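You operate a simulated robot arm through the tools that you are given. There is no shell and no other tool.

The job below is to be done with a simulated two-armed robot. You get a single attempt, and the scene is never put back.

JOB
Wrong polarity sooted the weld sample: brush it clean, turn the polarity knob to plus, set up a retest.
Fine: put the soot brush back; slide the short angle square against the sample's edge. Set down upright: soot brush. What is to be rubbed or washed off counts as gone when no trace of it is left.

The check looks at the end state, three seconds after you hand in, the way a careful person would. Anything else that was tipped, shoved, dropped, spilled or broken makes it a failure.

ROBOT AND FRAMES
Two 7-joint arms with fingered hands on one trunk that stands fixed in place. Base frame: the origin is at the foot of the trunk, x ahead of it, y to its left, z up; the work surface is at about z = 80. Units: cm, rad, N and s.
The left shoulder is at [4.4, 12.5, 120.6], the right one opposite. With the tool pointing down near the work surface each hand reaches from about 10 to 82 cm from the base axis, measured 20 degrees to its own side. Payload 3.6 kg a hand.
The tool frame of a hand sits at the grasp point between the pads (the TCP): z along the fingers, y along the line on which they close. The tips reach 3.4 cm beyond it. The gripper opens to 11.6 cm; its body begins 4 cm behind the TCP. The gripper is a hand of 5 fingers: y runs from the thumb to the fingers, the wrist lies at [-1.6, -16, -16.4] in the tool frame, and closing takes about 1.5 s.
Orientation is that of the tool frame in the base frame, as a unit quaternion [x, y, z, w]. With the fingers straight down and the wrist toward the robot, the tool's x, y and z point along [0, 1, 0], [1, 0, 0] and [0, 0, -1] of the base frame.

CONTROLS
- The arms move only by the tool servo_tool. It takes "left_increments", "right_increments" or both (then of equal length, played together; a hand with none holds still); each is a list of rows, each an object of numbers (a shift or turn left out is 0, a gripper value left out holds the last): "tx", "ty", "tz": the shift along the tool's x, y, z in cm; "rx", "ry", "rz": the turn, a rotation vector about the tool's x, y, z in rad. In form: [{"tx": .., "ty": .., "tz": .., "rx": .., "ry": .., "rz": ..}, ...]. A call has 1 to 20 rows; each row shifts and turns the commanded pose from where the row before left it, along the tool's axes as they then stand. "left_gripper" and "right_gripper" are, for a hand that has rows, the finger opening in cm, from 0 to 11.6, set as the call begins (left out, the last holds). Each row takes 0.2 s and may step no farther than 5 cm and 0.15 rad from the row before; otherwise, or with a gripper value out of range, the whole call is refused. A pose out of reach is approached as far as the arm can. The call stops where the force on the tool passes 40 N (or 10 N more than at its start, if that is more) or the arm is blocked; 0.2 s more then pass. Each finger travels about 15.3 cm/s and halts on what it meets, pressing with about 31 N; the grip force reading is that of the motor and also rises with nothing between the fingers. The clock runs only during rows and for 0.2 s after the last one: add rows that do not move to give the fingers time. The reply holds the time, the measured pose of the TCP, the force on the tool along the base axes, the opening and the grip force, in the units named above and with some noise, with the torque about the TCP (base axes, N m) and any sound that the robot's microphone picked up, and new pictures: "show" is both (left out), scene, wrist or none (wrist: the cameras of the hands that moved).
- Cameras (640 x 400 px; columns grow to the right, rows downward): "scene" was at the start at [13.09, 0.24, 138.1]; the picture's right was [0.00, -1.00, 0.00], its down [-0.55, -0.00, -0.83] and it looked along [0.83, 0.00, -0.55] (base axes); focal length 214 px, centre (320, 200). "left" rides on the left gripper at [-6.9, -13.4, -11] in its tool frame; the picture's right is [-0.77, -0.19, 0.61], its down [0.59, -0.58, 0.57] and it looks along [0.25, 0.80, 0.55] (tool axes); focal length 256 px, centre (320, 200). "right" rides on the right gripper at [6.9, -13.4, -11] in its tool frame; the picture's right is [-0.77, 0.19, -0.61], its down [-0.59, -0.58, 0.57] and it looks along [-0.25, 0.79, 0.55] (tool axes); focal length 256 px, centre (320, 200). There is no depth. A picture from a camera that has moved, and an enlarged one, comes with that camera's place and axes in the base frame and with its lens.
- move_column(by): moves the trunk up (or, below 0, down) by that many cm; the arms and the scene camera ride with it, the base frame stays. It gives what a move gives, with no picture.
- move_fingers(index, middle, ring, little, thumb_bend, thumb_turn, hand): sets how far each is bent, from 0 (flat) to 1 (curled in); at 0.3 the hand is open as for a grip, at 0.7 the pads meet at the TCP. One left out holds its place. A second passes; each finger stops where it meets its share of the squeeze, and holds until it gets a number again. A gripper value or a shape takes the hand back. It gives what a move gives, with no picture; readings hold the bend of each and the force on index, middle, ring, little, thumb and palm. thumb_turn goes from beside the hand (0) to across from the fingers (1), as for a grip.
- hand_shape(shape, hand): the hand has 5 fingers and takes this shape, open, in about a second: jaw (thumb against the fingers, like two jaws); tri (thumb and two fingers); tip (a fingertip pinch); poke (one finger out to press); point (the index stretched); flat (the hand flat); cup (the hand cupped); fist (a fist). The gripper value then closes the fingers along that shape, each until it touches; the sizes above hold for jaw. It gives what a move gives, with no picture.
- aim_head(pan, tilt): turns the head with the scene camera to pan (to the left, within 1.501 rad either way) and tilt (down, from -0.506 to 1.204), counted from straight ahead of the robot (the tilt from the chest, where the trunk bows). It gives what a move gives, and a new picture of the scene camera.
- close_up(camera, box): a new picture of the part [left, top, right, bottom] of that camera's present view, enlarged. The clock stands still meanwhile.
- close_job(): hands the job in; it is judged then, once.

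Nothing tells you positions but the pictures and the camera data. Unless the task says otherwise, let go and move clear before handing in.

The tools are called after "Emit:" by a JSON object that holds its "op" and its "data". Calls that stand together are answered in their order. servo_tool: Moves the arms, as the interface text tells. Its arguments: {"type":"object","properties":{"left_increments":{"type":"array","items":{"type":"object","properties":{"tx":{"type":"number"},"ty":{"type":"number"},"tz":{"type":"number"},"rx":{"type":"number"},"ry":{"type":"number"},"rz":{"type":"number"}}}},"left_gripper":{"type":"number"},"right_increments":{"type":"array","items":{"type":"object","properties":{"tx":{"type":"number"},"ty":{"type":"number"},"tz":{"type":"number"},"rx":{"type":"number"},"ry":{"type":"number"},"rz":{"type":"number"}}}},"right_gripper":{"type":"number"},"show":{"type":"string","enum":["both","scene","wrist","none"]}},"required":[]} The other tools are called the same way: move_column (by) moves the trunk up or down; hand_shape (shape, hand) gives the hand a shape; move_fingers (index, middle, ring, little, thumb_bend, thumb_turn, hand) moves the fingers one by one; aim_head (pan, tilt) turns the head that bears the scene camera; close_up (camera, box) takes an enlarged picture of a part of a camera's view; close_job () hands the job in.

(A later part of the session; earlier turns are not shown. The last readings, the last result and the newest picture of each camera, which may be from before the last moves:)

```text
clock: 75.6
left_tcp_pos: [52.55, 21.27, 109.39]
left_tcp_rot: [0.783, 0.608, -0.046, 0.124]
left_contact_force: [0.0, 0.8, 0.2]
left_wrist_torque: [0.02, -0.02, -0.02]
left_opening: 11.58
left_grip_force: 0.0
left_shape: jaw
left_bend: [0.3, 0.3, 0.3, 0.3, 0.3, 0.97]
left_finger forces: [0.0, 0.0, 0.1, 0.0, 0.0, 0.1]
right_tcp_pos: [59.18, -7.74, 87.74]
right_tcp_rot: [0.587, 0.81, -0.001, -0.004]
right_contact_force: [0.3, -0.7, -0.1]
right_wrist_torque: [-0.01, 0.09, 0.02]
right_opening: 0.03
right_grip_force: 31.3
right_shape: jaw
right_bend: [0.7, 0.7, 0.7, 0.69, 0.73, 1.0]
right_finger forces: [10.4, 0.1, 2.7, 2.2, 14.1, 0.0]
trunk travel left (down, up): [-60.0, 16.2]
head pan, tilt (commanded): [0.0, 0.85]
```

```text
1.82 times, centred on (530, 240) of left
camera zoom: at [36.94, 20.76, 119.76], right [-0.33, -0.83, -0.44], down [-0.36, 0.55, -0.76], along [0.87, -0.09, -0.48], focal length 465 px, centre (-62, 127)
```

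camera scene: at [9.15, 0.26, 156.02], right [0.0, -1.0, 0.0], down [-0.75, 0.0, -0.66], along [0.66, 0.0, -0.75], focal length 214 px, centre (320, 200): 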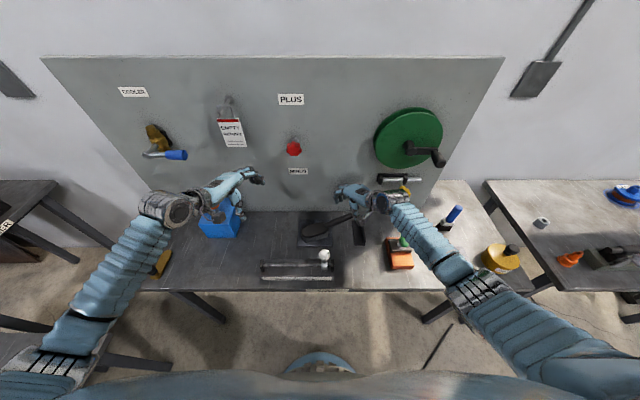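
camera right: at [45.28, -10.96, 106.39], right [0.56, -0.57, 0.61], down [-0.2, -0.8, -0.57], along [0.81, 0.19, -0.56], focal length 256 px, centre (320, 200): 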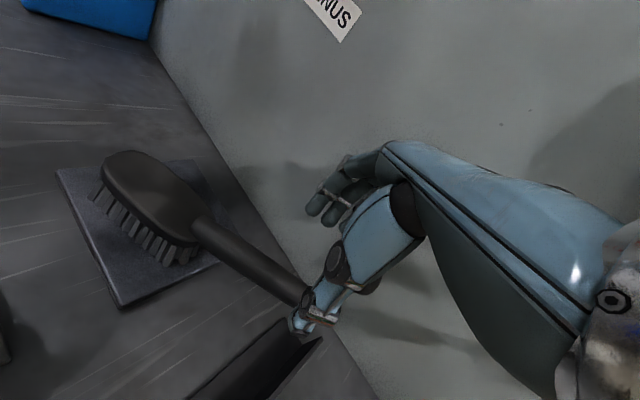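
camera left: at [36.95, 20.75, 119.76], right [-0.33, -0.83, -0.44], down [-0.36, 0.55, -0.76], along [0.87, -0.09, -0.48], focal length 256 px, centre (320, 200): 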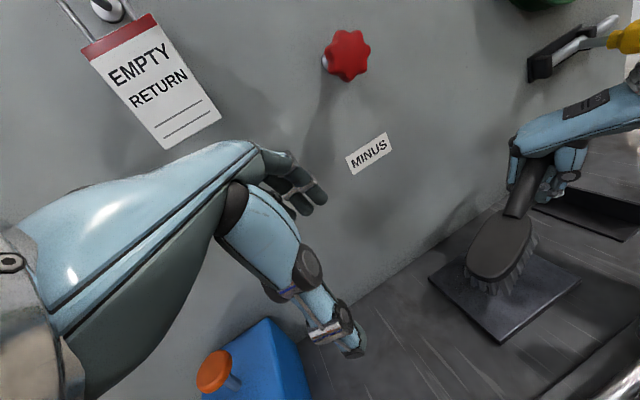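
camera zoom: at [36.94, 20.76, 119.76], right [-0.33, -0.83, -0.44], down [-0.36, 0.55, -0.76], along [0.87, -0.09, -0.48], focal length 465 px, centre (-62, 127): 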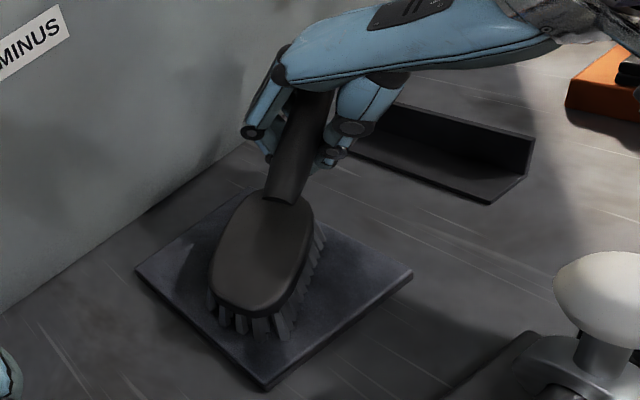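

The fingers again met under the handle. A better idea: grip the brush by its head with the left hand, directly over the plate. First I'll use the loosely opened right hand to swing the handle toward me so the brush's yaw suits the left hand.

Emit:
{"op": "servo_tool", "data": {"right_increments": [{}, {}, {}, {}, {}, {}], "right_gripper": 7, "show": "none"}}

Emit:
{"op": "close_up", "data": {"camera": "right", "box": [160, 120, 480, 400]}}

Emit:
{"op": "close_up", "data": {"camera": "left", "box": [420, 130, 640, 350]}}

```text
clock: 77.0
left_tcp_pos: [52.56, 21.33, 109.3]
left_tcp_rot: [0.782, 0.608, -0.045, 0.125]
left_contact_force: [1.2, -0.8, -0.1]
left_wrist_torque: [0.01, 0.03, 0.01]
left_opening: 11.62
left_grip_force: 0.0
left_shape: jaw
left_bend: [0.3, 0.3, 0.3, 0.3, 0.3, 0.97]
left_finger forces: [0.1, 0.0, 0.1, 0.0, 0.1, 0.1]
right_tcp_pos: [59.22, -7.71, 87.74]
right_tcp_rot: [0.587, 0.81, -0.001, -0.004]
right_contact_force: [0.5, -0.4, -0.7]
right_wrist_torque: [-0.01, 0.03, 0.04]
right_opening: 6.98
right_grip_force: 0.1
right_shape: jaw
right_bend: [0.37, 0.41, 0.57, 0.56, 0.6, 0.99]
right_finger forces: [0.0, 0.0, 0.0, 0.0, 0.0, 0.1]
trunk travel left (down, up): [-60.0, 16.2]
head pan, tilt (commanded): [0.0, 0.85]
```

```text
1.43 times, centred on (320, 260) of right
camera zoom: at [44.4, -5.37, 98.81], right [0.42, -0.67, 0.61], down [-0.37, -0.74, -0.56], along [0.83, 0.01, -0.56], focal length 366 px, centre (320, 114)
```

zoom: 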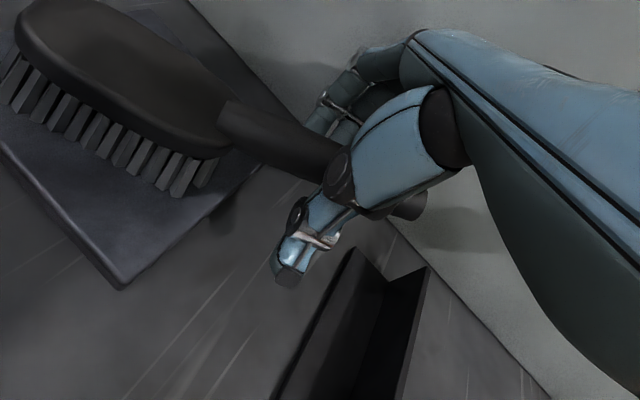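

```text
1.82 times, centred on (530, 240) of left
camera zoom: at [36.93, 20.76, 119.76], right [-0.33, -0.83, -0.44], down [-0.36, 0.55, -0.76], along [0.87, -0.09, -0.48], focal length 465 px, centre (-62, 127)
```

zoom: 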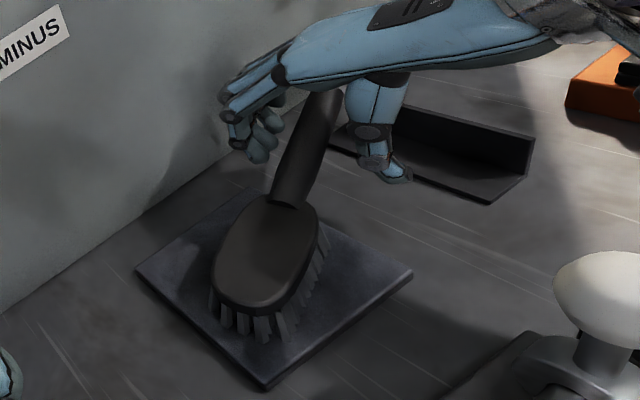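

Now sweeping the handle toward the robot with the far fingers, slowly.

Emit:
{"op": "servo_tool", "data": {"right_increments": [{"tx": 0.31, "ty": -0.95}, {"tx": 0.31, "ty": -0.95}, {"tx": 0.31, "ty": -0.95}, {"tx": 0.31, "ty": -0.95}, {}], "show": "none"}}

Emit:
{"op": "close_up", "data": {"camera": "left", "box": [420, 130, 640, 350]}}

```text
clock: 78.2
left_tcp_pos: [52.55, 21.36, 109.39]
left_tcp_rot: [0.783, 0.608, -0.046, 0.125]
left_contact_force: [0.1, 1.0, -0.2]
left_wrist_torque: [0.0, -0.02, 0.02]
left_opening: 11.6
left_grip_force: 0.0
left_shape: jaw
left_bend: [0.3, 0.3, 0.3, 0.3, 0.3, 0.97]
left_finger forces: [0.1, 0.1, 0.1, 0.1, 0.0, 0.0]
right_tcp_pos: [55.02, -7.64, 87.74]
right_tcp_rot: [0.587, 0.809, -0.002, -0.005]
right_contact_force: [0.1, -0.4, 0.3]
right_wrist_torque: [0.0, -0.03, -0.01]
right_opening: 6.96
right_grip_force: 0.1
right_shape: jaw
right_bend: [0.37, 0.41, 0.57, 0.56, 0.6, 0.99]
right_finger forces: [0.1, 0.0, 0.1, 0.1, 0.0, 0.1]
trunk travel left (down, up): [-60.0, 16.2]
head pan, tilt (commanded): [0.0, 0.85]
```

```text
1.82 times, centred on (530, 240) of left
camera zoom: at [36.95, 20.76, 119.76], right [-0.33, -0.83, -0.44], down [-0.36, 0.55, -0.76], along [0.87, -0.09, -0.48], focal length 465 px, centre (-62, 127)
```

zoom: 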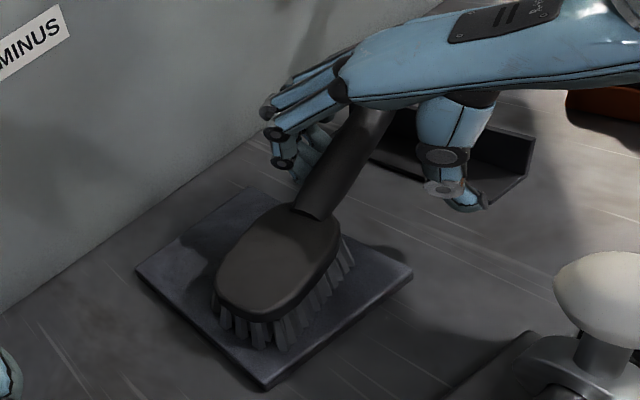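

The brush pivots easily in place. Continuing the sweep.

Emit:
{"op": "servo_tool", "data": {"right_increments": [{"tx": 0.31, "ty": -0.95}, {"tx": 0.31, "ty": -0.95}, {"tx": 0.31, "ty": -0.95}, {"tx": 0.31, "ty": -0.95}, {}], "show": "scene"}}

Emit:
{"op": "close_up", "data": {"camera": "left", "box": [420, 130, 640, 350]}}

Emit:
{"op": "close_up", "data": {"camera": "scene", "box": [280, 190, 400, 270]}}

```text
clock: 79.4
left_tcp_pos: [52.55, 21.26, 109.41]
left_tcp_rot: [0.782, 0.609, -0.045, 0.124]
left_contact_force: [0.3, -0.3, 0.7]
left_wrist_torque: [-0.01, -0.02, -0.03]
left_opening: 11.59
left_grip_force: 0.0
left_shape: jaw
left_bend: [0.3, 0.3, 0.3, 0.3, 0.3, 0.97]
left_finger forces: [0.1, 0.0, 0.0, 0.0, 0.1, 0.0]
right_tcp_pos: [51.21, -7.63, 87.76]
right_tcp_rot: [0.587, 0.809, -0.001, -0.004]
right_contact_force: [0.0, -0.4, -0.6]
right_wrist_torque: [0.0, -0.01, -0.01]
right_opening: 6.95
right_grip_force: 0.1
right_shape: jaw
right_bend: [0.37, 0.41, 0.57, 0.56, 0.6, 0.99]
right_finger forces: [0.3, 0.0, 0.0, 0.0, 0.0, 0.0]
trunk travel left (down, up): [-60.0, 16.2]
head pan, tilt (commanded): [0.0, 0.85]
camera scene: at [9.15, 0.26, 156.02], right [0.0, -1.0, 0.0], down [-0.75, 0.0, -0.66], along [0.66, 0.0, -0.75], focal length 214 px, centre (320, 200)
```

scene: 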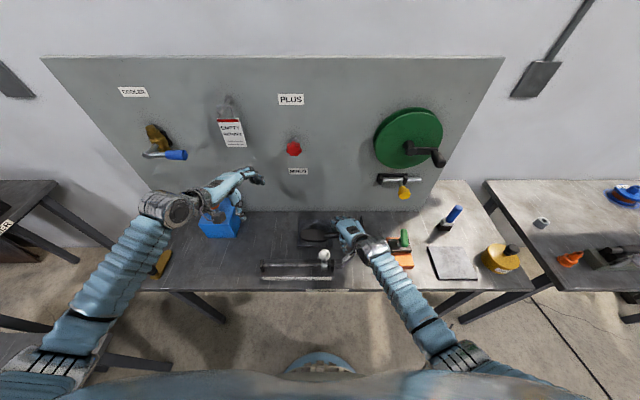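

```text
1.82 times, centred on (530, 240) of left
camera zoom: at [36.95, 20.76, 119.76], right [-0.33, -0.83, -0.44], down [-0.36, 0.55, -0.76], along [0.87, -0.09, -0.48], focal length 465 px, centre (-62, 127)
```

zoom: 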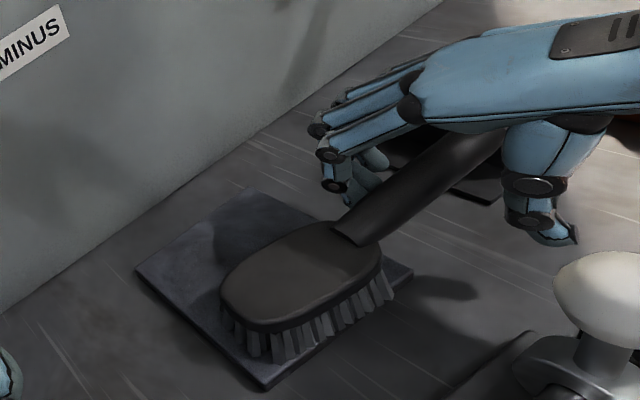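

```text
5.00 times, centred on (340, 230) of scene
camera zoom: at [9.15, 0.26, 156.02], right [0.0, -1.0, 0.0], down [-0.75, 0.0, -0.66], along [0.66, 0.0, -0.75], focal length 1072 px, centre (220, 50)
```

zoom: 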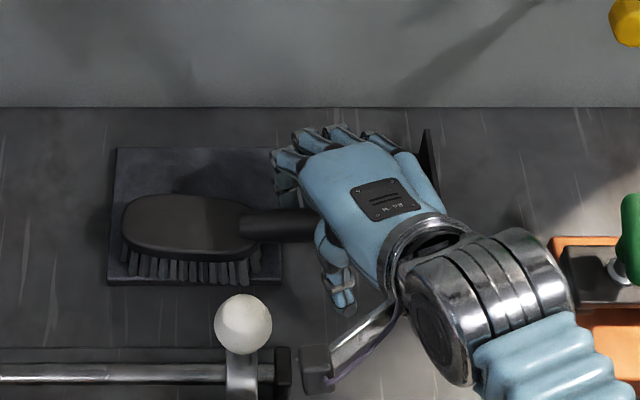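

The brush now points nearly straight right with its head over the near half of the plate. I'll retract the right hand up and to the right, then grip the head itself with the left hand.

Emit:
{"op": "servo_tool", "data": {"right_increments": [{"tz": -2.5}, {"tz": -4}, {"tz": -4}, {"tz": -4}, {"tz": -4}, {"tx": -4.5, "ty": -1.4}, {"tx": -4.5, "ty": -1.4}, {"tx": -4.5, "ty": -1.4}, {}], "right_gripper": 11.6, "show": "both"}}

Emit:
{"op": "close_up", "data": {"camera": "scene", "box": [280, 200, 380, 270]}}

Emit:
{"op": "close_up", "data": {"camera": "left", "box": [420, 170, 640, 370]}}

```text
clock: 81.4
left_tcp_pos: [52.55, 21.45, 109.31]
left_tcp_rot: [0.783, 0.608, -0.047, 0.124]
left_contact_force: [0.3, 0.6, 0.1]
left_wrist_torque: [0.0, -0.01, -0.03]
left_opening: 11.59
left_grip_force: 0.0
left_shape: jaw
left_bend: [0.3, 0.3, 0.3, 0.3, 0.3, 0.97]
left_finger forces: [0.0, 0.0, 0.1, 0.0, 0.0, 0.0]
right_tcp_pos: [51.57, -21.99, 106.06]
right_tcp_rot: [0.587, 0.81, -0.001, -0.004]
right_contact_force: [0.1, 0.3, 0.4]
right_wrist_torque: [-0.02, -0.02, -0.02]
right_opening: 11.59
right_grip_force: 0.0
right_shape: jaw
right_bend: [0.3, 0.3, 0.3, 0.3, 0.3, 0.97]
right_finger forces: [0.0, 0.0, 0.0, 0.0, 0.0, 0.0]
trunk travel left (down, up): [-60.0, 16.2]
head pan, tilt (commanded): [0.0, 0.85]
camera scene: at [9.14, 0.37, 156.02], right [0.0, -1.0, 0.0], down [-0.75, 0.0, -0.66], along [0.66, 0.0, -0.75], focal length 214 px, centre (320, 200)
camera right: at [36.86, -19.62, 117.09], right [0.42, -0.67, 0.61], down [-0.37, -0.74, -0.56], along [0.83, 0.01, -0.56], focal length 256 px, centre (320, 200)
```

scene: 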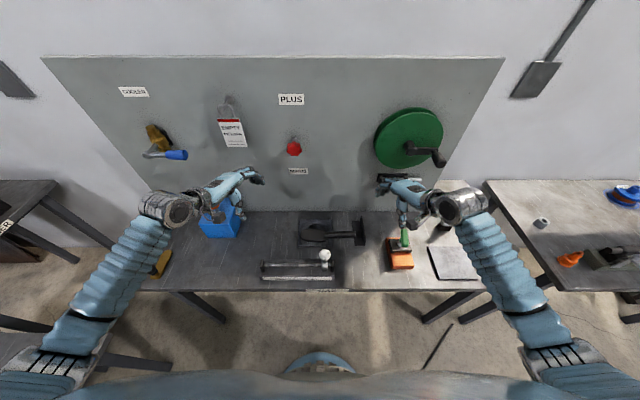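
right: 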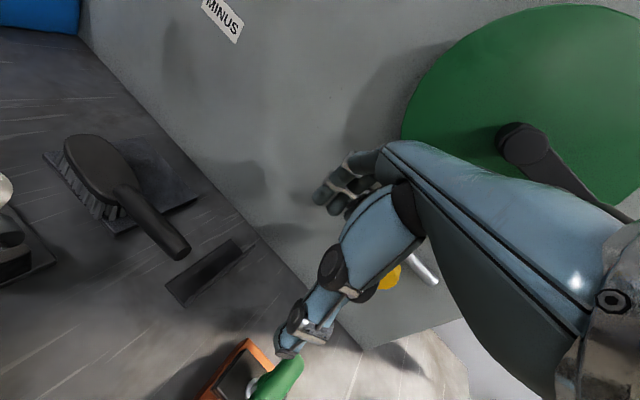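

```text
5.71 times, centred on (330, 235) of scene
camera zoom: at [9.14, 0.37, 156.02], right [0.0, -1.0, 0.0], down [-0.75, 0.0, -0.66], along [0.66, 0.0, -0.75], focal length 1226 px, centre (263, 0)
```

zoom: 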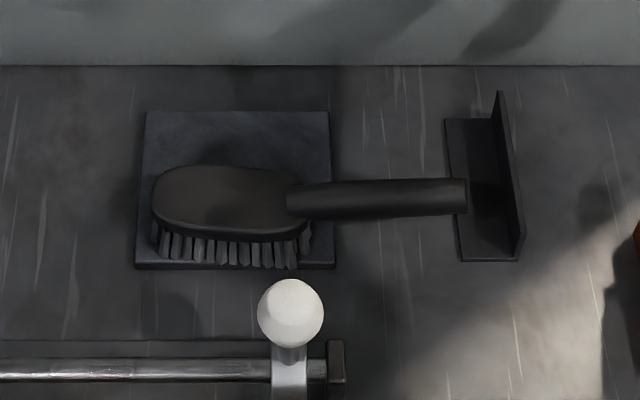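

```text
2.00 times, centred on (530, 270) of left
camera zoom: at [36.94, 20.85, 119.74], right [-0.33, -0.83, -0.44], down [-0.36, 0.54, -0.76], along [0.87, -0.09, -0.48], focal length 512 px, centre (-100, 60)
```

zoom: 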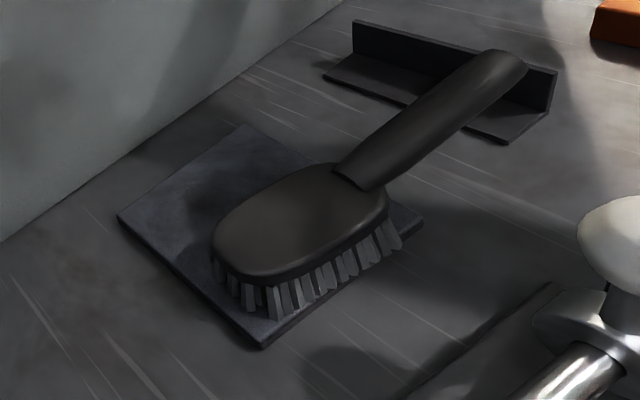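

The brush lies flat over the near half: head centre about (53.3, 2.9), handle straight right. I'll bring the left hand, upright and yawed 0.6 rad, above the head.

Emit:
{"op": "servo_tool", "data": {"left_increments": [{"rx": 0.0597, "ry": 0.0657, "rz": 0.116}, {"rx": 0.0597, "ry": 0.0657, "rz": 0.116}, {"rx": 0.0597, "ry": 0.0657, "rz": 0.116}, {"tx": -2.48, "ty": 1.85, "tz": 2.05}, {"tx": -2.48, "ty": 1.85, "tz": 2.05}, {"tx": -2.48, "ty": 1.85, "tz": 2.05}, {"tx": -2.48, "ty": 1.85, "tz": 2.05}, {"tx": -2.48, "ty": 1.85, "tz": 2.05}, {"tx": -2.48, "ty": 1.85, "tz": 2.05}, {}], "left_gripper": 11.6, "show": "both"}}

Emit:
{"op": "close_up", "data": {"camera": "scene", "box": [260, 180, 380, 270]}}

Emit:
{"op": "close_up", "data": {"camera": "right", "box": [0, 80, 300, 300]}}

```text
clock: 83.6
left_tcp_pos: [53.22, 2.75, 97.1]
left_tcp_rot: [0.885, 0.466, -0.001, 0.001]
left_contact_force: [0.1, -0.3, 0.6]
left_wrist_torque: [-0.07, -0.01, 0.01]
left_opening: 11.63
left_grip_force: 0.1
left_shape: jaw
left_bend: [0.3, 0.3, 0.3, 0.3, 0.3, 0.97]
left_finger forces: [0.0, 0.1, 0.0, 0.0, 0.1, 0.1]
right_tcp_pos: [51.59, -22.0, 106.04]
right_tcp_rot: [0.587, 0.81, -0.002, -0.004]
right_contact_force: [-0.2, -0.1, 0.6]
right_wrist_torque: [-0.01, -0.04, -0.02]
right_opening: 11.6
right_grip_force: 0.0
right_shape: jaw
right_bend: [0.3, 0.3, 0.3, 0.3, 0.3, 0.97]
right_finger forces: [0.1, 0.1, 0.1, 0.1, 0.0, 0.0]
trunk travel left (down, up): [-60.0, 16.2]
head pan, tilt (commanded): [0.0, 0.85]
camera scene: at [9.12, 0.3, 156.02], right [0.0, -1.0, 0.0], down [-0.75, 0.0, -0.66], along [0.66, 0.0, -0.75], focal length 214 px, centre (320, 200)
camera left: at [38.17, 4.57, 108.15], right [-0.59, -0.53, -0.61], down [-0.14, 0.81, -0.57], along [0.8, -0.25, -0.55], focal length 256 px, centre (320, 200)
```

scene: 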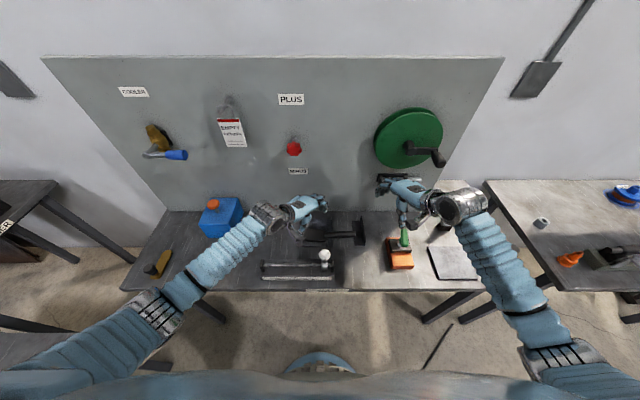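
left: 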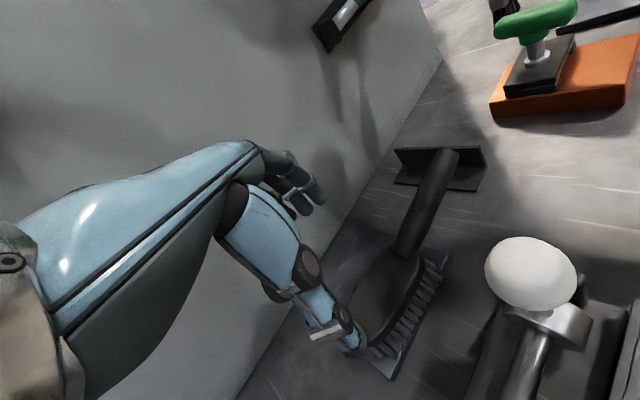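

```text
4.44 times, centred on (320, 225) of scene
camera zoom: at [9.12, 0.3, 156.02], right [0.0, -1.0, 0.0], down [-0.75, 0.0, -0.66], along [0.66, 0.0, -0.75], focal length 953 px, centre (320, 89)
```

zoom: 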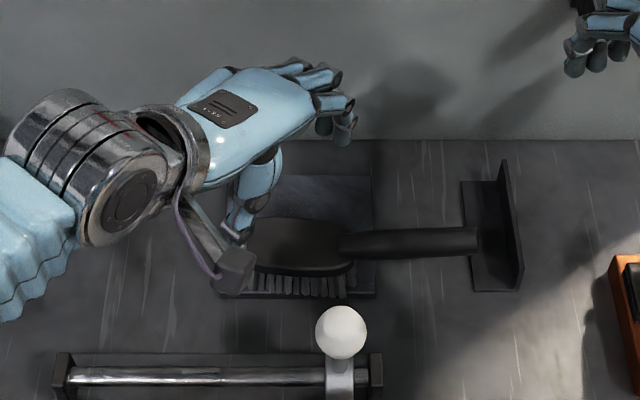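

```text
1.82 times, centred on (150, 190) of right
camera zoom: at [36.84, -19.63, 117.08], right [0.42, -0.67, 0.61], down [-0.37, -0.74, -0.56], along [0.83, 0.01, -0.56], focal length 465 px, centre (629, 218)
```

zoom: 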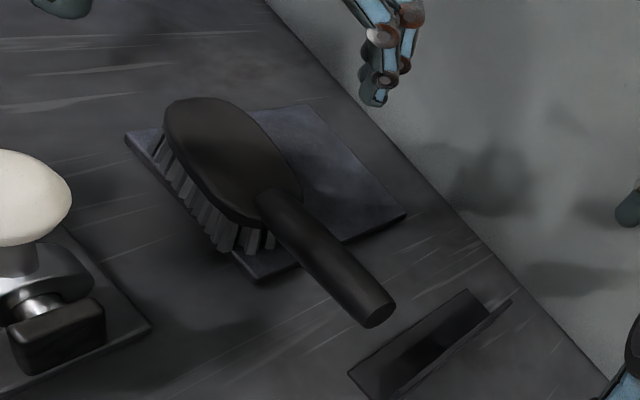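

The left hand is well aligned over the brush head and clear of the ball. Descending around the head.

Emit:
{"op": "servo_tool", "data": {"left_increments": [{"tz": 3.0}, {"tz": 3.0}, {"tz": 3.0}, {"tz": 1.2}, {}], "left_gripper": 11.6, "show": "wrist"}}

Emit:
{"op": "close_up", "data": {"camera": "right", "box": [0, 80, 300, 300]}}

Emit:
{"op": "close_up", "data": {"camera": "scene", "box": [260, 190, 380, 280]}}

```text
clock: 84.8
left_tcp_pos: [53.17, 2.61, 86.7]
left_tcp_rot: [0.885, 0.466, 0.0, 0.0]
left_contact_force: [-0.7, -0.8, 0.3]
left_wrist_torque: [0.01, 0.0, 0.01]
left_opening: 11.57
left_grip_force: 0.0
left_shape: jaw
left_bend: [0.3, 0.3, 0.3, 0.3, 0.3, 0.97]
left_finger forces: [0.0, 0.0, 0.1, 0.0, 0.0, 0.0]
right_tcp_pos: [51.72, -22.09, 105.98]
right_tcp_rot: [0.587, 0.809, -0.001, -0.004]
right_contact_force: [0.7, 0.9, -0.2]
right_wrist_torque: [0.01, -0.04, -0.01]
right_opening: 11.59
right_grip_force: 0.1
right_shape: jaw
right_bend: [0.3, 0.3, 0.3, 0.3, 0.3, 0.97]
right_finger forces: [0.0, 0.1, 0.1, 0.0, 0.1, 0.1]
trunk travel left (down, up): [-60.0, 16.2]
head pan, tilt (commanded): [0.0, 0.85]
camera left: at [38.22, 4.57, 97.84], right [-0.59, -0.53, -0.61], down [-0.14, 0.81, -0.57], along [0.79, -0.25, -0.55], focal length 256 px, centre (320, 200)
```

left: 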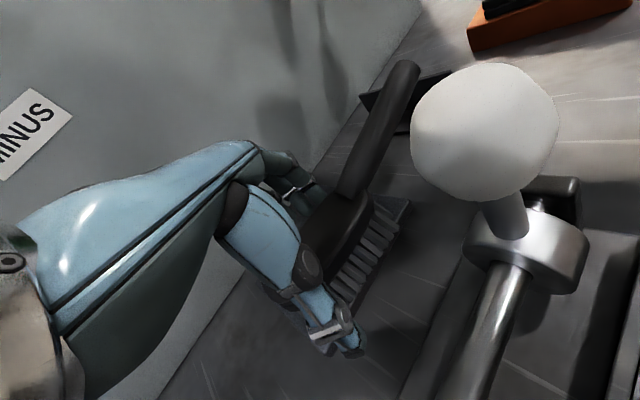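

```text
1.82 times, centred on (150, 190) of right
camera zoom: at [36.86, -19.7, 117.06], right [0.42, -0.67, 0.61], down [-0.37, -0.74, -0.56], along [0.83, 0.01, -0.56], focal length 465 px, centre (629, 218)
```

zoom: 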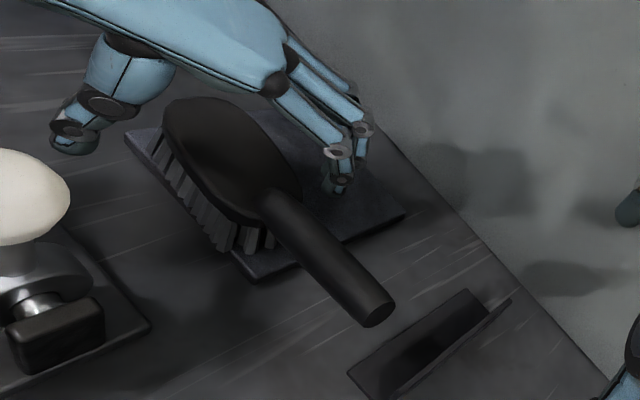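

```text
4.44 times, centred on (320, 235) of scene
camera zoom: at [9.14, 0.21, 156.02], right [0.0, -1.0, 0.0], down [-0.75, 0.0, -0.66], along [0.66, 0.0, -0.75], focal length 953 px, centre (320, 44)
```

zoom: 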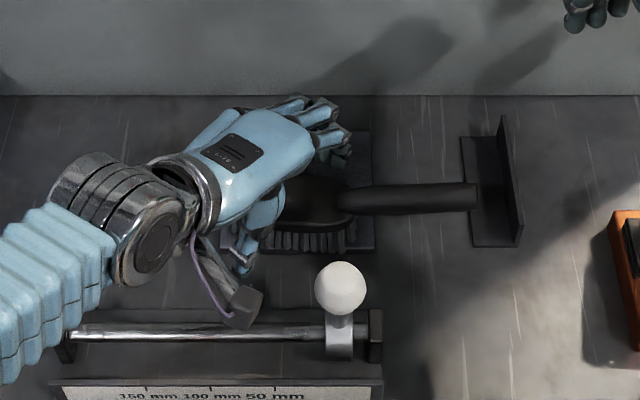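

The head is between thumb and fingers with no contact yet. Closing on the head.

Emit:
{"op": "servo_tool", "data": {"left_increments": [{}, {}, {}, {}, {}, {}, {}, {}], "left_gripper": 3.0, "show": "wrist"}}

Emit:
{"op": "close_up", "data": {"camera": "right", "box": [0, 80, 300, 300]}}

Emit:
{"op": "close_up", "data": {"camera": "scene", "box": [260, 190, 380, 280]}}

```text
clock: 86.6
left_tcp_pos: [53.13, 2.74, 86.76]
left_tcp_rot: [0.884, 0.467, -0.001, 0.001]
left_contact_force: [-0.4, 0.7, 4.8]
left_wrist_torque: [0.07, -0.04, 0.09]
left_opening: 7.05
left_grip_force: 31.1
left_shape: jaw
left_bend: [0.42, 0.53, 0.67, 0.66, 0.53, 0.99]
left_finger forces: [12.3, 8.5, 0.0, 0.1, 20.6, 0.1]
right_tcp_pos: [51.65, -21.99, 105.93]
right_tcp_rot: [0.588, 0.809, 0.0, -0.005]
right_contact_force: [0.0, 0.6, -0.8]
right_wrist_torque: [0.02, -0.01, -0.01]
right_opening: 11.61
right_grip_force: 0.2
right_shape: jaw
right_bend: [0.3, 0.3, 0.3, 0.3, 0.3, 0.97]
right_finger forces: [0.0, 0.1, 0.0, 0.0, 0.0, 0.0]
trunk travel left (down, up): [-60.0, 16.2]
head pan, tilt (commanded): [0.0, 0.85]
camera left: at [38.19, 4.61, 97.88], right [-0.59, -0.53, -0.61], down [-0.14, 0.81, -0.57], along [0.8, -0.25, -0.55], focal length 256 px, centre (320, 200)
```

left: 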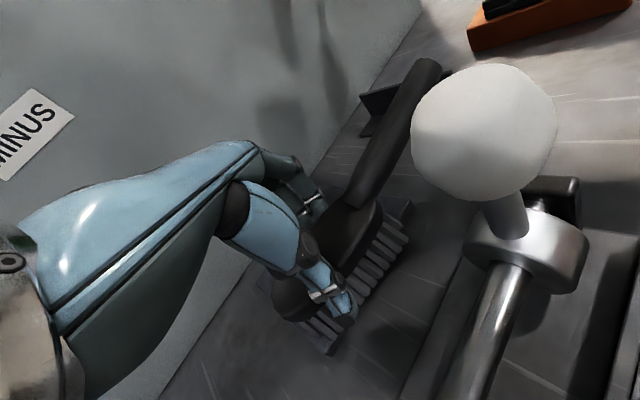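

```text
1.82 times, centred on (150, 190) of right
camera zoom: at [36.82, -19.68, 117.08], right [0.42, -0.67, 0.61], down [-0.37, -0.74, -0.56], along [0.83, 0.01, -0.56], focal length 465 px, centre (629, 218)
```

zoom: 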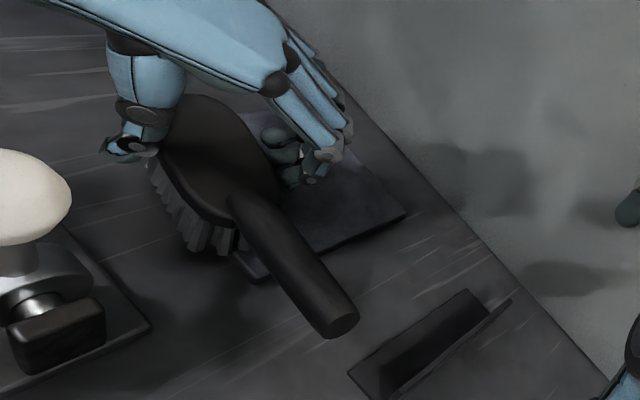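

```text
4.44 times, centred on (320, 235) of scene
camera zoom: at [9.09, 0.24, 156.02], right [0.0, -1.0, 0.0], down [-0.75, 0.0, -0.66], along [0.66, 0.0, -0.75], focal length 953 px, centre (320, 44)
```

zoom: 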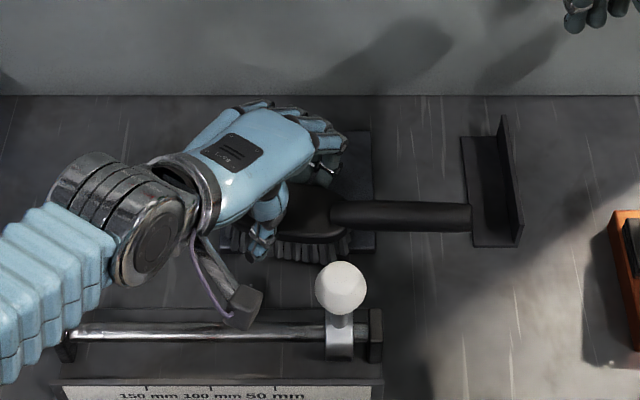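

The head is firmly gripped (thumb 21 N, index 12 N, middle 9 N) with light downward contact. Now real strokes: across the plate to the far edge and back.

Emit:
{"op": "servo_tool", "data": {"left_increments": [{"tx": 0.56, "ty": 0.83, "tz": 0.1}, {"tx": 0.56, "ty": 0.83, "tz": 0.1}, {"tx": 0.56, "ty": 0.83}, {"tx": 0.56, "ty": 0.83}, {"tx": 0.56, "ty": 0.83}, {"tx": 0.56, "ty": 0.83}, {"tx": 0.56, "ty": 0.83}, {"tx": 0.56, "ty": 0.83}], "show": "none"}}

Emit:
{"op": "close_up", "data": {"camera": "right", "box": [0, 80, 300, 300]}}

```text
clock: 88.4
left_tcp_pos: [61.17, 2.57, 86.7]
left_tcp_rot: [0.885, 0.466, 0.0, 0.002]
left_contact_force: [-3.8, 0.2, 13.1]
left_wrist_torque: [0.14, 0.19, 0.07]
left_opening: 7.02
left_grip_force: 30.7
left_shape: jaw
left_bend: [0.42, 0.53, 0.67, 0.66, 0.53, 0.99]
left_finger forces: [11.9, 7.6, 0.0, 0.0, 26.1, 0.0]
right_tcp_pos: [51.61, -21.95, 106.07]
right_tcp_rot: [0.587, 0.809, 0.0, -0.004]
right_contact_force: [-0.8, 0.1, -0.5]
right_wrist_torque: [-0.02, 0.01, -0.01]
right_opening: 11.56
right_grip_force: 0.0
right_shape: jaw
right_bend: [0.3, 0.3, 0.3, 0.3, 0.3, 0.97]
right_finger forces: [0.0, 0.0, 0.1, 0.0, 0.1, 0.0]
trunk travel left (down, up): [-60.0, 16.2]
head pan, tilt (commanded): [0.0, 0.85]
```

```text
1.82 times, centred on (150, 190) of right
camera zoom: at [36.69, -19.71, 117.12], right [0.42, -0.67, 0.61], down [-0.37, -0.74, -0.57], along [0.83, 0.01, -0.56], focal length 465 px, centre (629, 218)
```

zoom: 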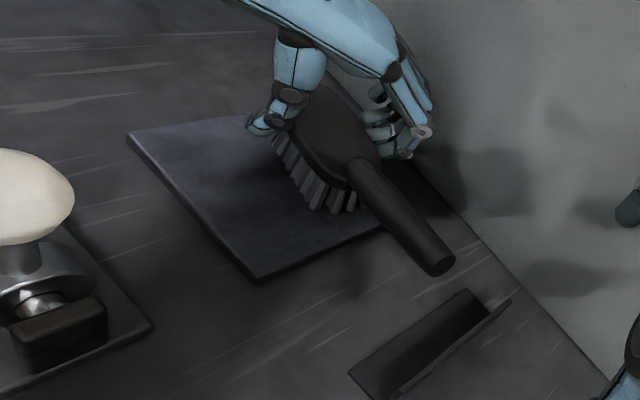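

That's a solid stroke at about 13 N; the plate hasn't moved and looks clean behind the brush. Continuing in shifted lanes to cover everything.

Emit:
{"op": "servo_tool", "data": {"left_increments": [{"tx": 0.95, "ty": -0.65}, {"tx": 0.95, "ty": -0.65}, {"tx": -0.56, "ty": -0.83}, {"tx": -0.56, "ty": -0.83}, {"tx": -0.56, "ty": -0.83}, {"tx": -0.56, "ty": -0.83}, {"tx": -0.56, "ty": -0.83}, {"tx": -0.56, "ty": -0.83}, {"tx": -0.56, "ty": -0.83}, {"tx": -0.56, "ty": -0.83}, {"tx": 0.56, "ty": 0.83}, {"tx": 0.56, "ty": 0.83}, {"tx": 0.56, "ty": 0.83}, {"tx": 0.56, "ty": 0.83}, {"tx": 0.56, "ty": 0.83}, {"tx": 0.56, "ty": 0.83}, {"tx": 0.56, "ty": 0.83}, {"tx": 0.56, "ty": 0.83}], "show": "none"}}

Emit:
{"op": "close_up", "data": {"camera": "right", "box": [0, 80, 300, 300]}}

```text
clock: 92.2
left_tcp_pos: [61.36, 4.95, 86.73]
left_tcp_rot: [0.885, 0.466, -0.001, 0.002]
left_contact_force: [-3.5, 0.0, 15.4]
left_wrist_torque: [0.12, 0.26, 0.07]
left_opening: 7.05
left_grip_force: 31.8
left_shape: jaw
left_bend: [0.42, 0.53, 0.67, 0.66, 0.53, 0.99]
left_finger forces: [11.8, 7.7, 0.0, 0.0, 28.4, 0.1]
right_tcp_pos: [51.5, -22.03, 106.12]
right_tcp_rot: [0.587, 0.809, 0.0, -0.003]
right_contact_force: [0.0, -0.9, -0.3]
right_wrist_torque: [0.0, 0.02, 0.02]
right_opening: 11.6
right_grip_force: 0.0
right_shape: jaw
right_bend: [0.3, 0.3, 0.3, 0.3, 0.3, 0.97]
right_finger forces: [0.0, 0.1, 0.1, 0.1, 0.0, 0.0]
trunk travel left (down, up): [-60.0, 16.2]
head pan, tilt (commanded): [0.0, 0.85]
```

```text
1.82 times, centred on (150, 190) of right
camera zoom: at [36.67, -19.71, 117.12], right [0.42, -0.67, 0.61], down [-0.37, -0.74, -0.57], along [0.83, 0.01, -0.56], focal length 465 px, centre (629, 218)
```

zoom: 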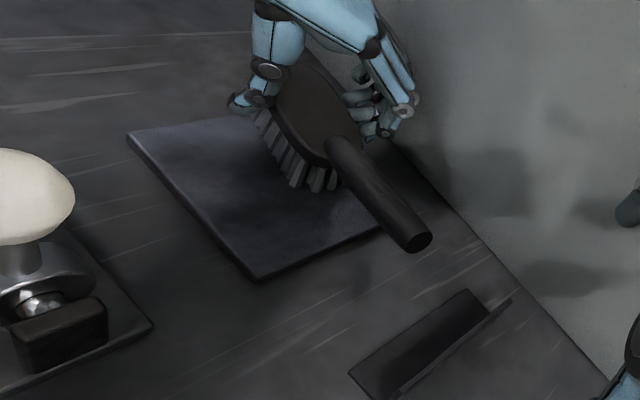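

Now the right-hand lane of the plate.

Emit:
{"op": "servo_tool", "data": {"left_increments": [{"tx": -0.76, "ty": 0.52}, {"tx": -0.76, "ty": 0.52}, {"tx": -0.76, "ty": 0.52}, {"tx": -0.76, "ty": 0.52}, {"tx": -0.76, "ty": 0.52}, {"tx": -0.76, "ty": 0.52}, {"tx": -0.56, "ty": -0.83}, {"tx": -0.56, "ty": -0.83}, {"tx": -0.56, "ty": -0.83}, {"tx": -0.56, "ty": -0.83}, {"tx": -0.56, "ty": -0.83}, {"tx": -0.56, "ty": -0.83}, {"tx": -0.56, "ty": -0.83}, {"tx": -0.56, "ty": -0.83}], "show": "none"}}

Emit:
{"op": "close_up", "data": {"camera": "right", "box": [0, 80, 300, 300]}}

Emit:
{"op": "close_up", "data": {"camera": "scene", "box": [260, 190, 380, 280]}}

```text
clock: 95.2
left_tcp_pos: [53.3, -0.55, 86.7]
left_tcp_rot: [0.885, 0.466, -0.001, 0.0]
left_contact_force: [4.7, -0.1, 14.9]
left_wrist_torque: [0.02, -0.02, 0.01]
left_opening: 7.07
left_grip_force: 31.4
left_shape: jaw
left_bend: [0.42, 0.52, 0.67, 0.66, 0.54, 1.0]
left_finger forces: [13.8, 10.0, 0.0, 0.0, 23.2, 0.0]
right_tcp_pos: [51.69, -22.04, 106.07]
right_tcp_rot: [0.587, 0.809, -0.001, -0.004]
right_contact_force: [0.8, 0.5, 0.7]
right_wrist_torque: [0.0, 0.0, 0.0]
right_opening: 11.6
right_grip_force: 0.2
right_shape: jaw
right_bend: [0.3, 0.3, 0.3, 0.3, 0.3, 0.97]
right_finger forces: [0.0, 0.0, 0.0, 0.0, 0.0, 0.1]
trunk travel left (down, up): [-60.0, 16.2]
head pan, tilt (commanded): [0.0, 0.85]
```

```text
1.82 times, centred on (150, 190) of right
camera zoom: at [36.78, -19.7, 117.08], right [0.42, -0.67, 0.61], down [-0.37, -0.74, -0.56], along [0.83, 0.01, -0.56], focal length 465 px, centre (629, 218)
```

zoom: 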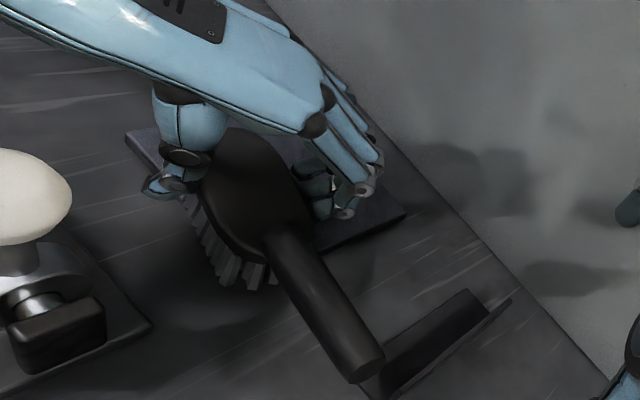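

```text
4.44 times, centred on (320, 235) of scene
camera zoom: at [9.04, 0.21, 156.03], right [0.0, -1.0, 0.0], down [-0.75, 0.0, -0.66], along [0.66, 0.0, -0.75], focal length 953 px, centre (320, 44)
```

zoom: 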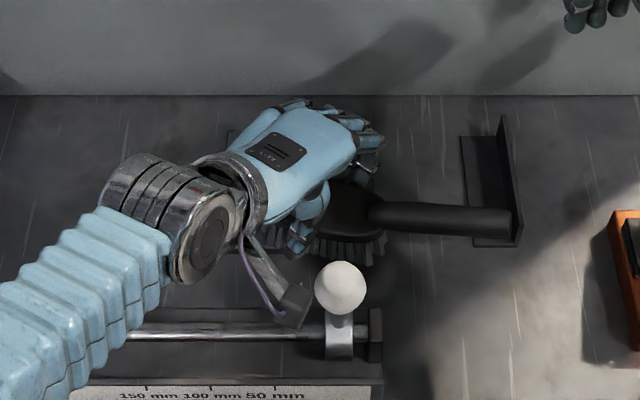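

Emit:
{"op": "servo_tool", "data": {"left_increments": [{"tx": 0.56, "ty": 0.83}, {"tx": 0.56, "ty": 0.83}, {"tx": 0.56, "ty": 0.83}, {"tx": 0.56, "ty": 0.83}, {"tx": 0.56, "ty": 0.83}, {"tx": 0.56, "ty": 0.83}, {"tx": 0.56, "ty": 0.83}, {"tx": 0.56, "ty": 0.83}, {"tx": 0.83, "ty": -0.56}, {"tx": 0.83, "ty": -0.56}, {"tx": -0.56, "ty": -0.83}, {"tx": -0.56, "ty": -0.83}, {"tx": -0.56, "ty": -0.83}, {"tx": -0.56, "ty": -0.83}, {"tx": -0.56, "ty": -0.83}, {"tx": -0.56, "ty": -0.83}, {"tx": -0.56, "ty": -0.83}, {"tx": -0.56, "ty": -0.83}], "show": "none"}}

Emit:
{"op": "servo_tool", "data": {"left_increments": [{"tx": 0.83, "ty": -0.56}, {"tx": 0.83, "ty": -0.56}, {"tx": 0.56, "ty": 0.83}, {"tx": 0.56, "ty": 0.83}, {"tx": 0.56, "ty": 0.83}, {"tx": 0.56, "ty": 0.83}, {"tx": 0.56, "ty": 0.83}, {"tx": 0.56, "ty": 0.83}, {"tx": 0.56, "ty": 0.83}, {"tx": 0.56, "ty": 0.83}, {"tx": 0.83, "ty": -0.56}, {"tx": 0.83, "ty": -0.56}, {"tx": -0.56, "ty": -0.83}, {"tx": -0.56, "ty": -0.83}, {"tx": -0.56, "ty": -0.83}, {"tx": -0.56, "ty": -0.83}, {"tx": -0.56, "ty": -0.83}, {"tx": -0.56, "ty": -0.83}, {"tx": -0.56, "ty": -0.83}, {"tx": -0.56, "ty": -0.83}], "show": "none"}}

Emit:
{"op": "close_up", "data": {"camera": "right", "box": [0, 80, 300, 300]}}

```text
clock: 99.0
left_tcp_pos: [53.28, 1.39, 86.73]
left_tcp_rot: [0.885, 0.466, 0.0, 0.002]
left_contact_force: [5.5, -0.8, 17.9]
left_wrist_torque: [0.02, -0.02, 0.01]
left_opening: 7.11
left_grip_force: 31.1
left_shape: jaw
left_bend: [0.42, 0.52, 0.67, 0.66, 0.54, 1.0]
left_finger forces: [14.1, 10.4, 0.0, 0.1, 24.2, 0.0]
right_tcp_pos: [51.55, -21.95, 106.07]
right_tcp_rot: [0.587, 0.81, -0.001, -0.003]
right_contact_force: [-0.3, -0.5, 0.5]
right_wrist_torque: [0.0, 0.02, 0.01]
right_opening: 11.61
right_grip_force: 0.1
right_shape: jaw
right_bend: [0.3, 0.3, 0.3, 0.3, 0.3, 0.97]
right_finger forces: [0.0, 0.0, 0.1, 0.1, 0.0, 0.0]
trunk travel left (down, up): [-60.0, 16.2]
head pan, tilt (commanded): [0.0, 0.85]
```

```text
clock: 103.2
left_tcp_pos: [53.35, 5.5, 86.8]
left_tcp_rot: [0.884, 0.467, 0.001, 0.002]
left_contact_force: [4.4, 0.2, 18.1]
left_wrist_torque: [0.07, -0.01, -0.02]
left_opening: 7.09
left_grip_force: 30.6
left_shape: jaw
left_bend: [0.42, 0.52, 0.67, 0.66, 0.54, 1.0]
left_finger forces: [13.4, 10.8, 0.1, 0.0, 24.4, 0.0]
right_tcp_pos: [51.41, -21.94, 106.1]
right_tcp_rot: [0.587, 0.809, -0.001, -0.004]
right_contact_force: [0.3, -0.4, 0.1]
right_wrist_torque: [0.03, 0.01, 0.0]
right_opening: 11.59
right_grip_force: 0.2
right_shape: jaw
right_bend: [0.3, 0.3, 0.3, 0.3, 0.3, 0.97]
right_finger forces: [0.1, 0.0, 0.0, 0.0, 0.0, 0.0]
trunk travel left (down, up): [-60.0, 16.2]
head pan, tilt (commanded): [0.0, 0.85]
```

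```text
1.82 times, centred on (150, 190) of right
camera zoom: at [36.76, -19.7, 117.09], right [0.42, -0.67, 0.61], down [-0.37, -0.74, -0.56], along [0.83, 0.01, -0.56], focal length 465 px, centre (629, 218)
```

zoom: 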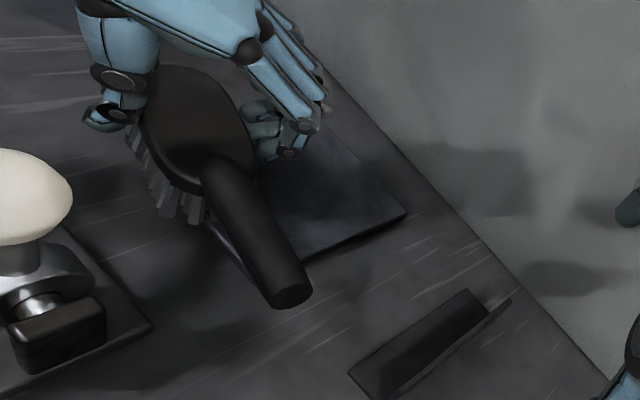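

Now lengthwise sweeps along the near edge and then the far edge to be thorough.

Emit:
{"op": "servo_tool", "data": {"left_increments": [{"tx": -0.83, "ty": 0.56}, {"tx": -0.83, "ty": 0.56}, {"tx": -0.83, "ty": 0.56}, {"tx": -0.83, "ty": 0.56}, {"tx": -0.83, "ty": 0.56}, {"tx": -0.83, "ty": 0.56}, {"tx": 0.56, "ty": 0.83}, {"tx": 0.56, "ty": 0.83}, {"tx": 0.56, "ty": 0.83}, {"tx": 0.56, "ty": 0.83}, {"tx": 0.56, "ty": 0.83}, {"tx": 0.56, "ty": 0.83}, {"tx": 0.56, "ty": 0.83}, {"tx": 0.56, "ty": 0.83}, {"tx": 0.56, "ty": 0.83}], "show": "none"}}

Emit:
{"op": "servo_tool", "data": {"left_increments": [{"tx": 0.83, "ty": -0.56}, {"tx": 0.83, "ty": -0.56}, {"tx": 0.83, "ty": -0.56}, {"tx": 0.83, "ty": -0.56}, {"tx": 0.83, "ty": -0.56}, {"tx": 0.83, "ty": -0.56}, {"tx": -0.83, "ty": 0.56}, {"tx": -0.83, "ty": 0.56}, {"tx": -0.83, "ty": 0.56}, {"tx": -0.83, "ty": 0.56}, {"tx": -0.83, "ty": 0.56}, {"tx": -0.83, "ty": 0.56}], "show": "none"}}

Emit:
{"op": "close_up", "data": {"camera": "right", "box": [0, 80, 300, 300]}}

```text
clock: 106.4
left_tcp_pos: [61.19, -0.72, 86.66]
left_tcp_rot: [0.885, 0.466, 0.001, 0.002]
left_contact_force: [-5.0, 1.0, 21.5]
left_wrist_torque: [0.24, 0.42, 0.05]
left_opening: 6.95
left_grip_force: 31.0
left_shape: jaw
left_bend: [0.44, 0.53, 0.67, 0.66, 0.53, 0.99]
left_finger forces: [11.3, 8.0, 0.1, 0.0, 31.6, 0.0]
left hand out of reach, approached as far as the arm can: row 15
right_tcp_pos: [51.57, -21.99, 106.11]
right_tcp_rot: [0.587, 0.81, -0.001, -0.003]
right_contact_force: [0.8, 0.2, -0.2]
right_wrist_torque: [0.01, -0.02, -0.02]
right_opening: 11.58
right_grip_force: 0.0
right_shape: jaw
right_bend: [0.3, 0.3, 0.3, 0.3, 0.3, 0.97]
right_finger forces: [0.0, 0.1, 0.0, 0.0, 0.0, 0.0]
trunk travel left (down, up): [-60.0, 16.2]
head pan, tilt (commanded): [0.0, 0.85]
```

```text
clock: 109.0
left_tcp_pos: [61.05, -0.54, 86.62]
left_tcp_rot: [0.884, 0.467, 0.0, 0.003]
left_contact_force: [0.0, 7.9, 22.2]
left_wrist_torque: [0.27, 0.24, -0.09]
left_opening: 7.0
left_grip_force: 30.5
left_shape: jaw
left_bend: [0.43, 0.52, 0.67, 0.66, 0.54, 1.0]
left_finger forces: [11.3, 9.7, 0.0, 0.0, 30.2, 0.1]
right_tcp_pos: [51.44, -22.0, 106.16]
right_tcp_rot: [0.587, 0.81, -0.001, -0.002]
right_contact_force: [-0.1, -0.5, -0.7]
right_wrist_torque: [0.01, 0.02, -0.04]
right_opening: 11.61
right_grip_force: 0.0
right_shape: jaw
right_bend: [0.3, 0.3, 0.3, 0.3, 0.3, 0.97]
right_finger forces: [0.0, 0.0, 0.0, 0.0, 0.0, 0.0]
trunk travel left (down, up): [-60.0, 16.2]
head pan, tilt (commanded): [0.0, 0.85]
```

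```text
1.82 times, centred on (150, 190) of right
camera zoom: at [36.66, -19.61, 117.15], right [0.42, -0.67, 0.61], down [-0.37, -0.74, -0.56], along [0.83, 0.01, -0.56], focal length 465 px, centre (629, 218)
```

zoom: 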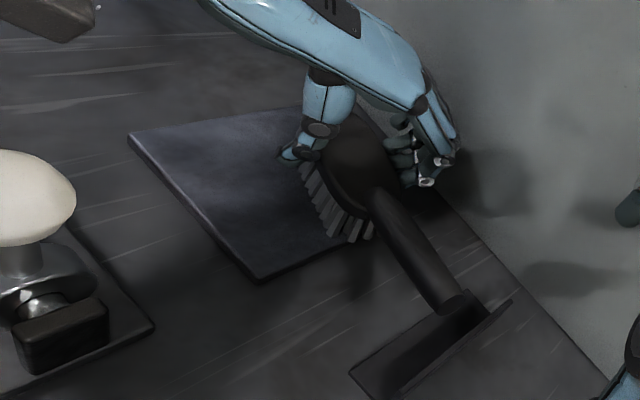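

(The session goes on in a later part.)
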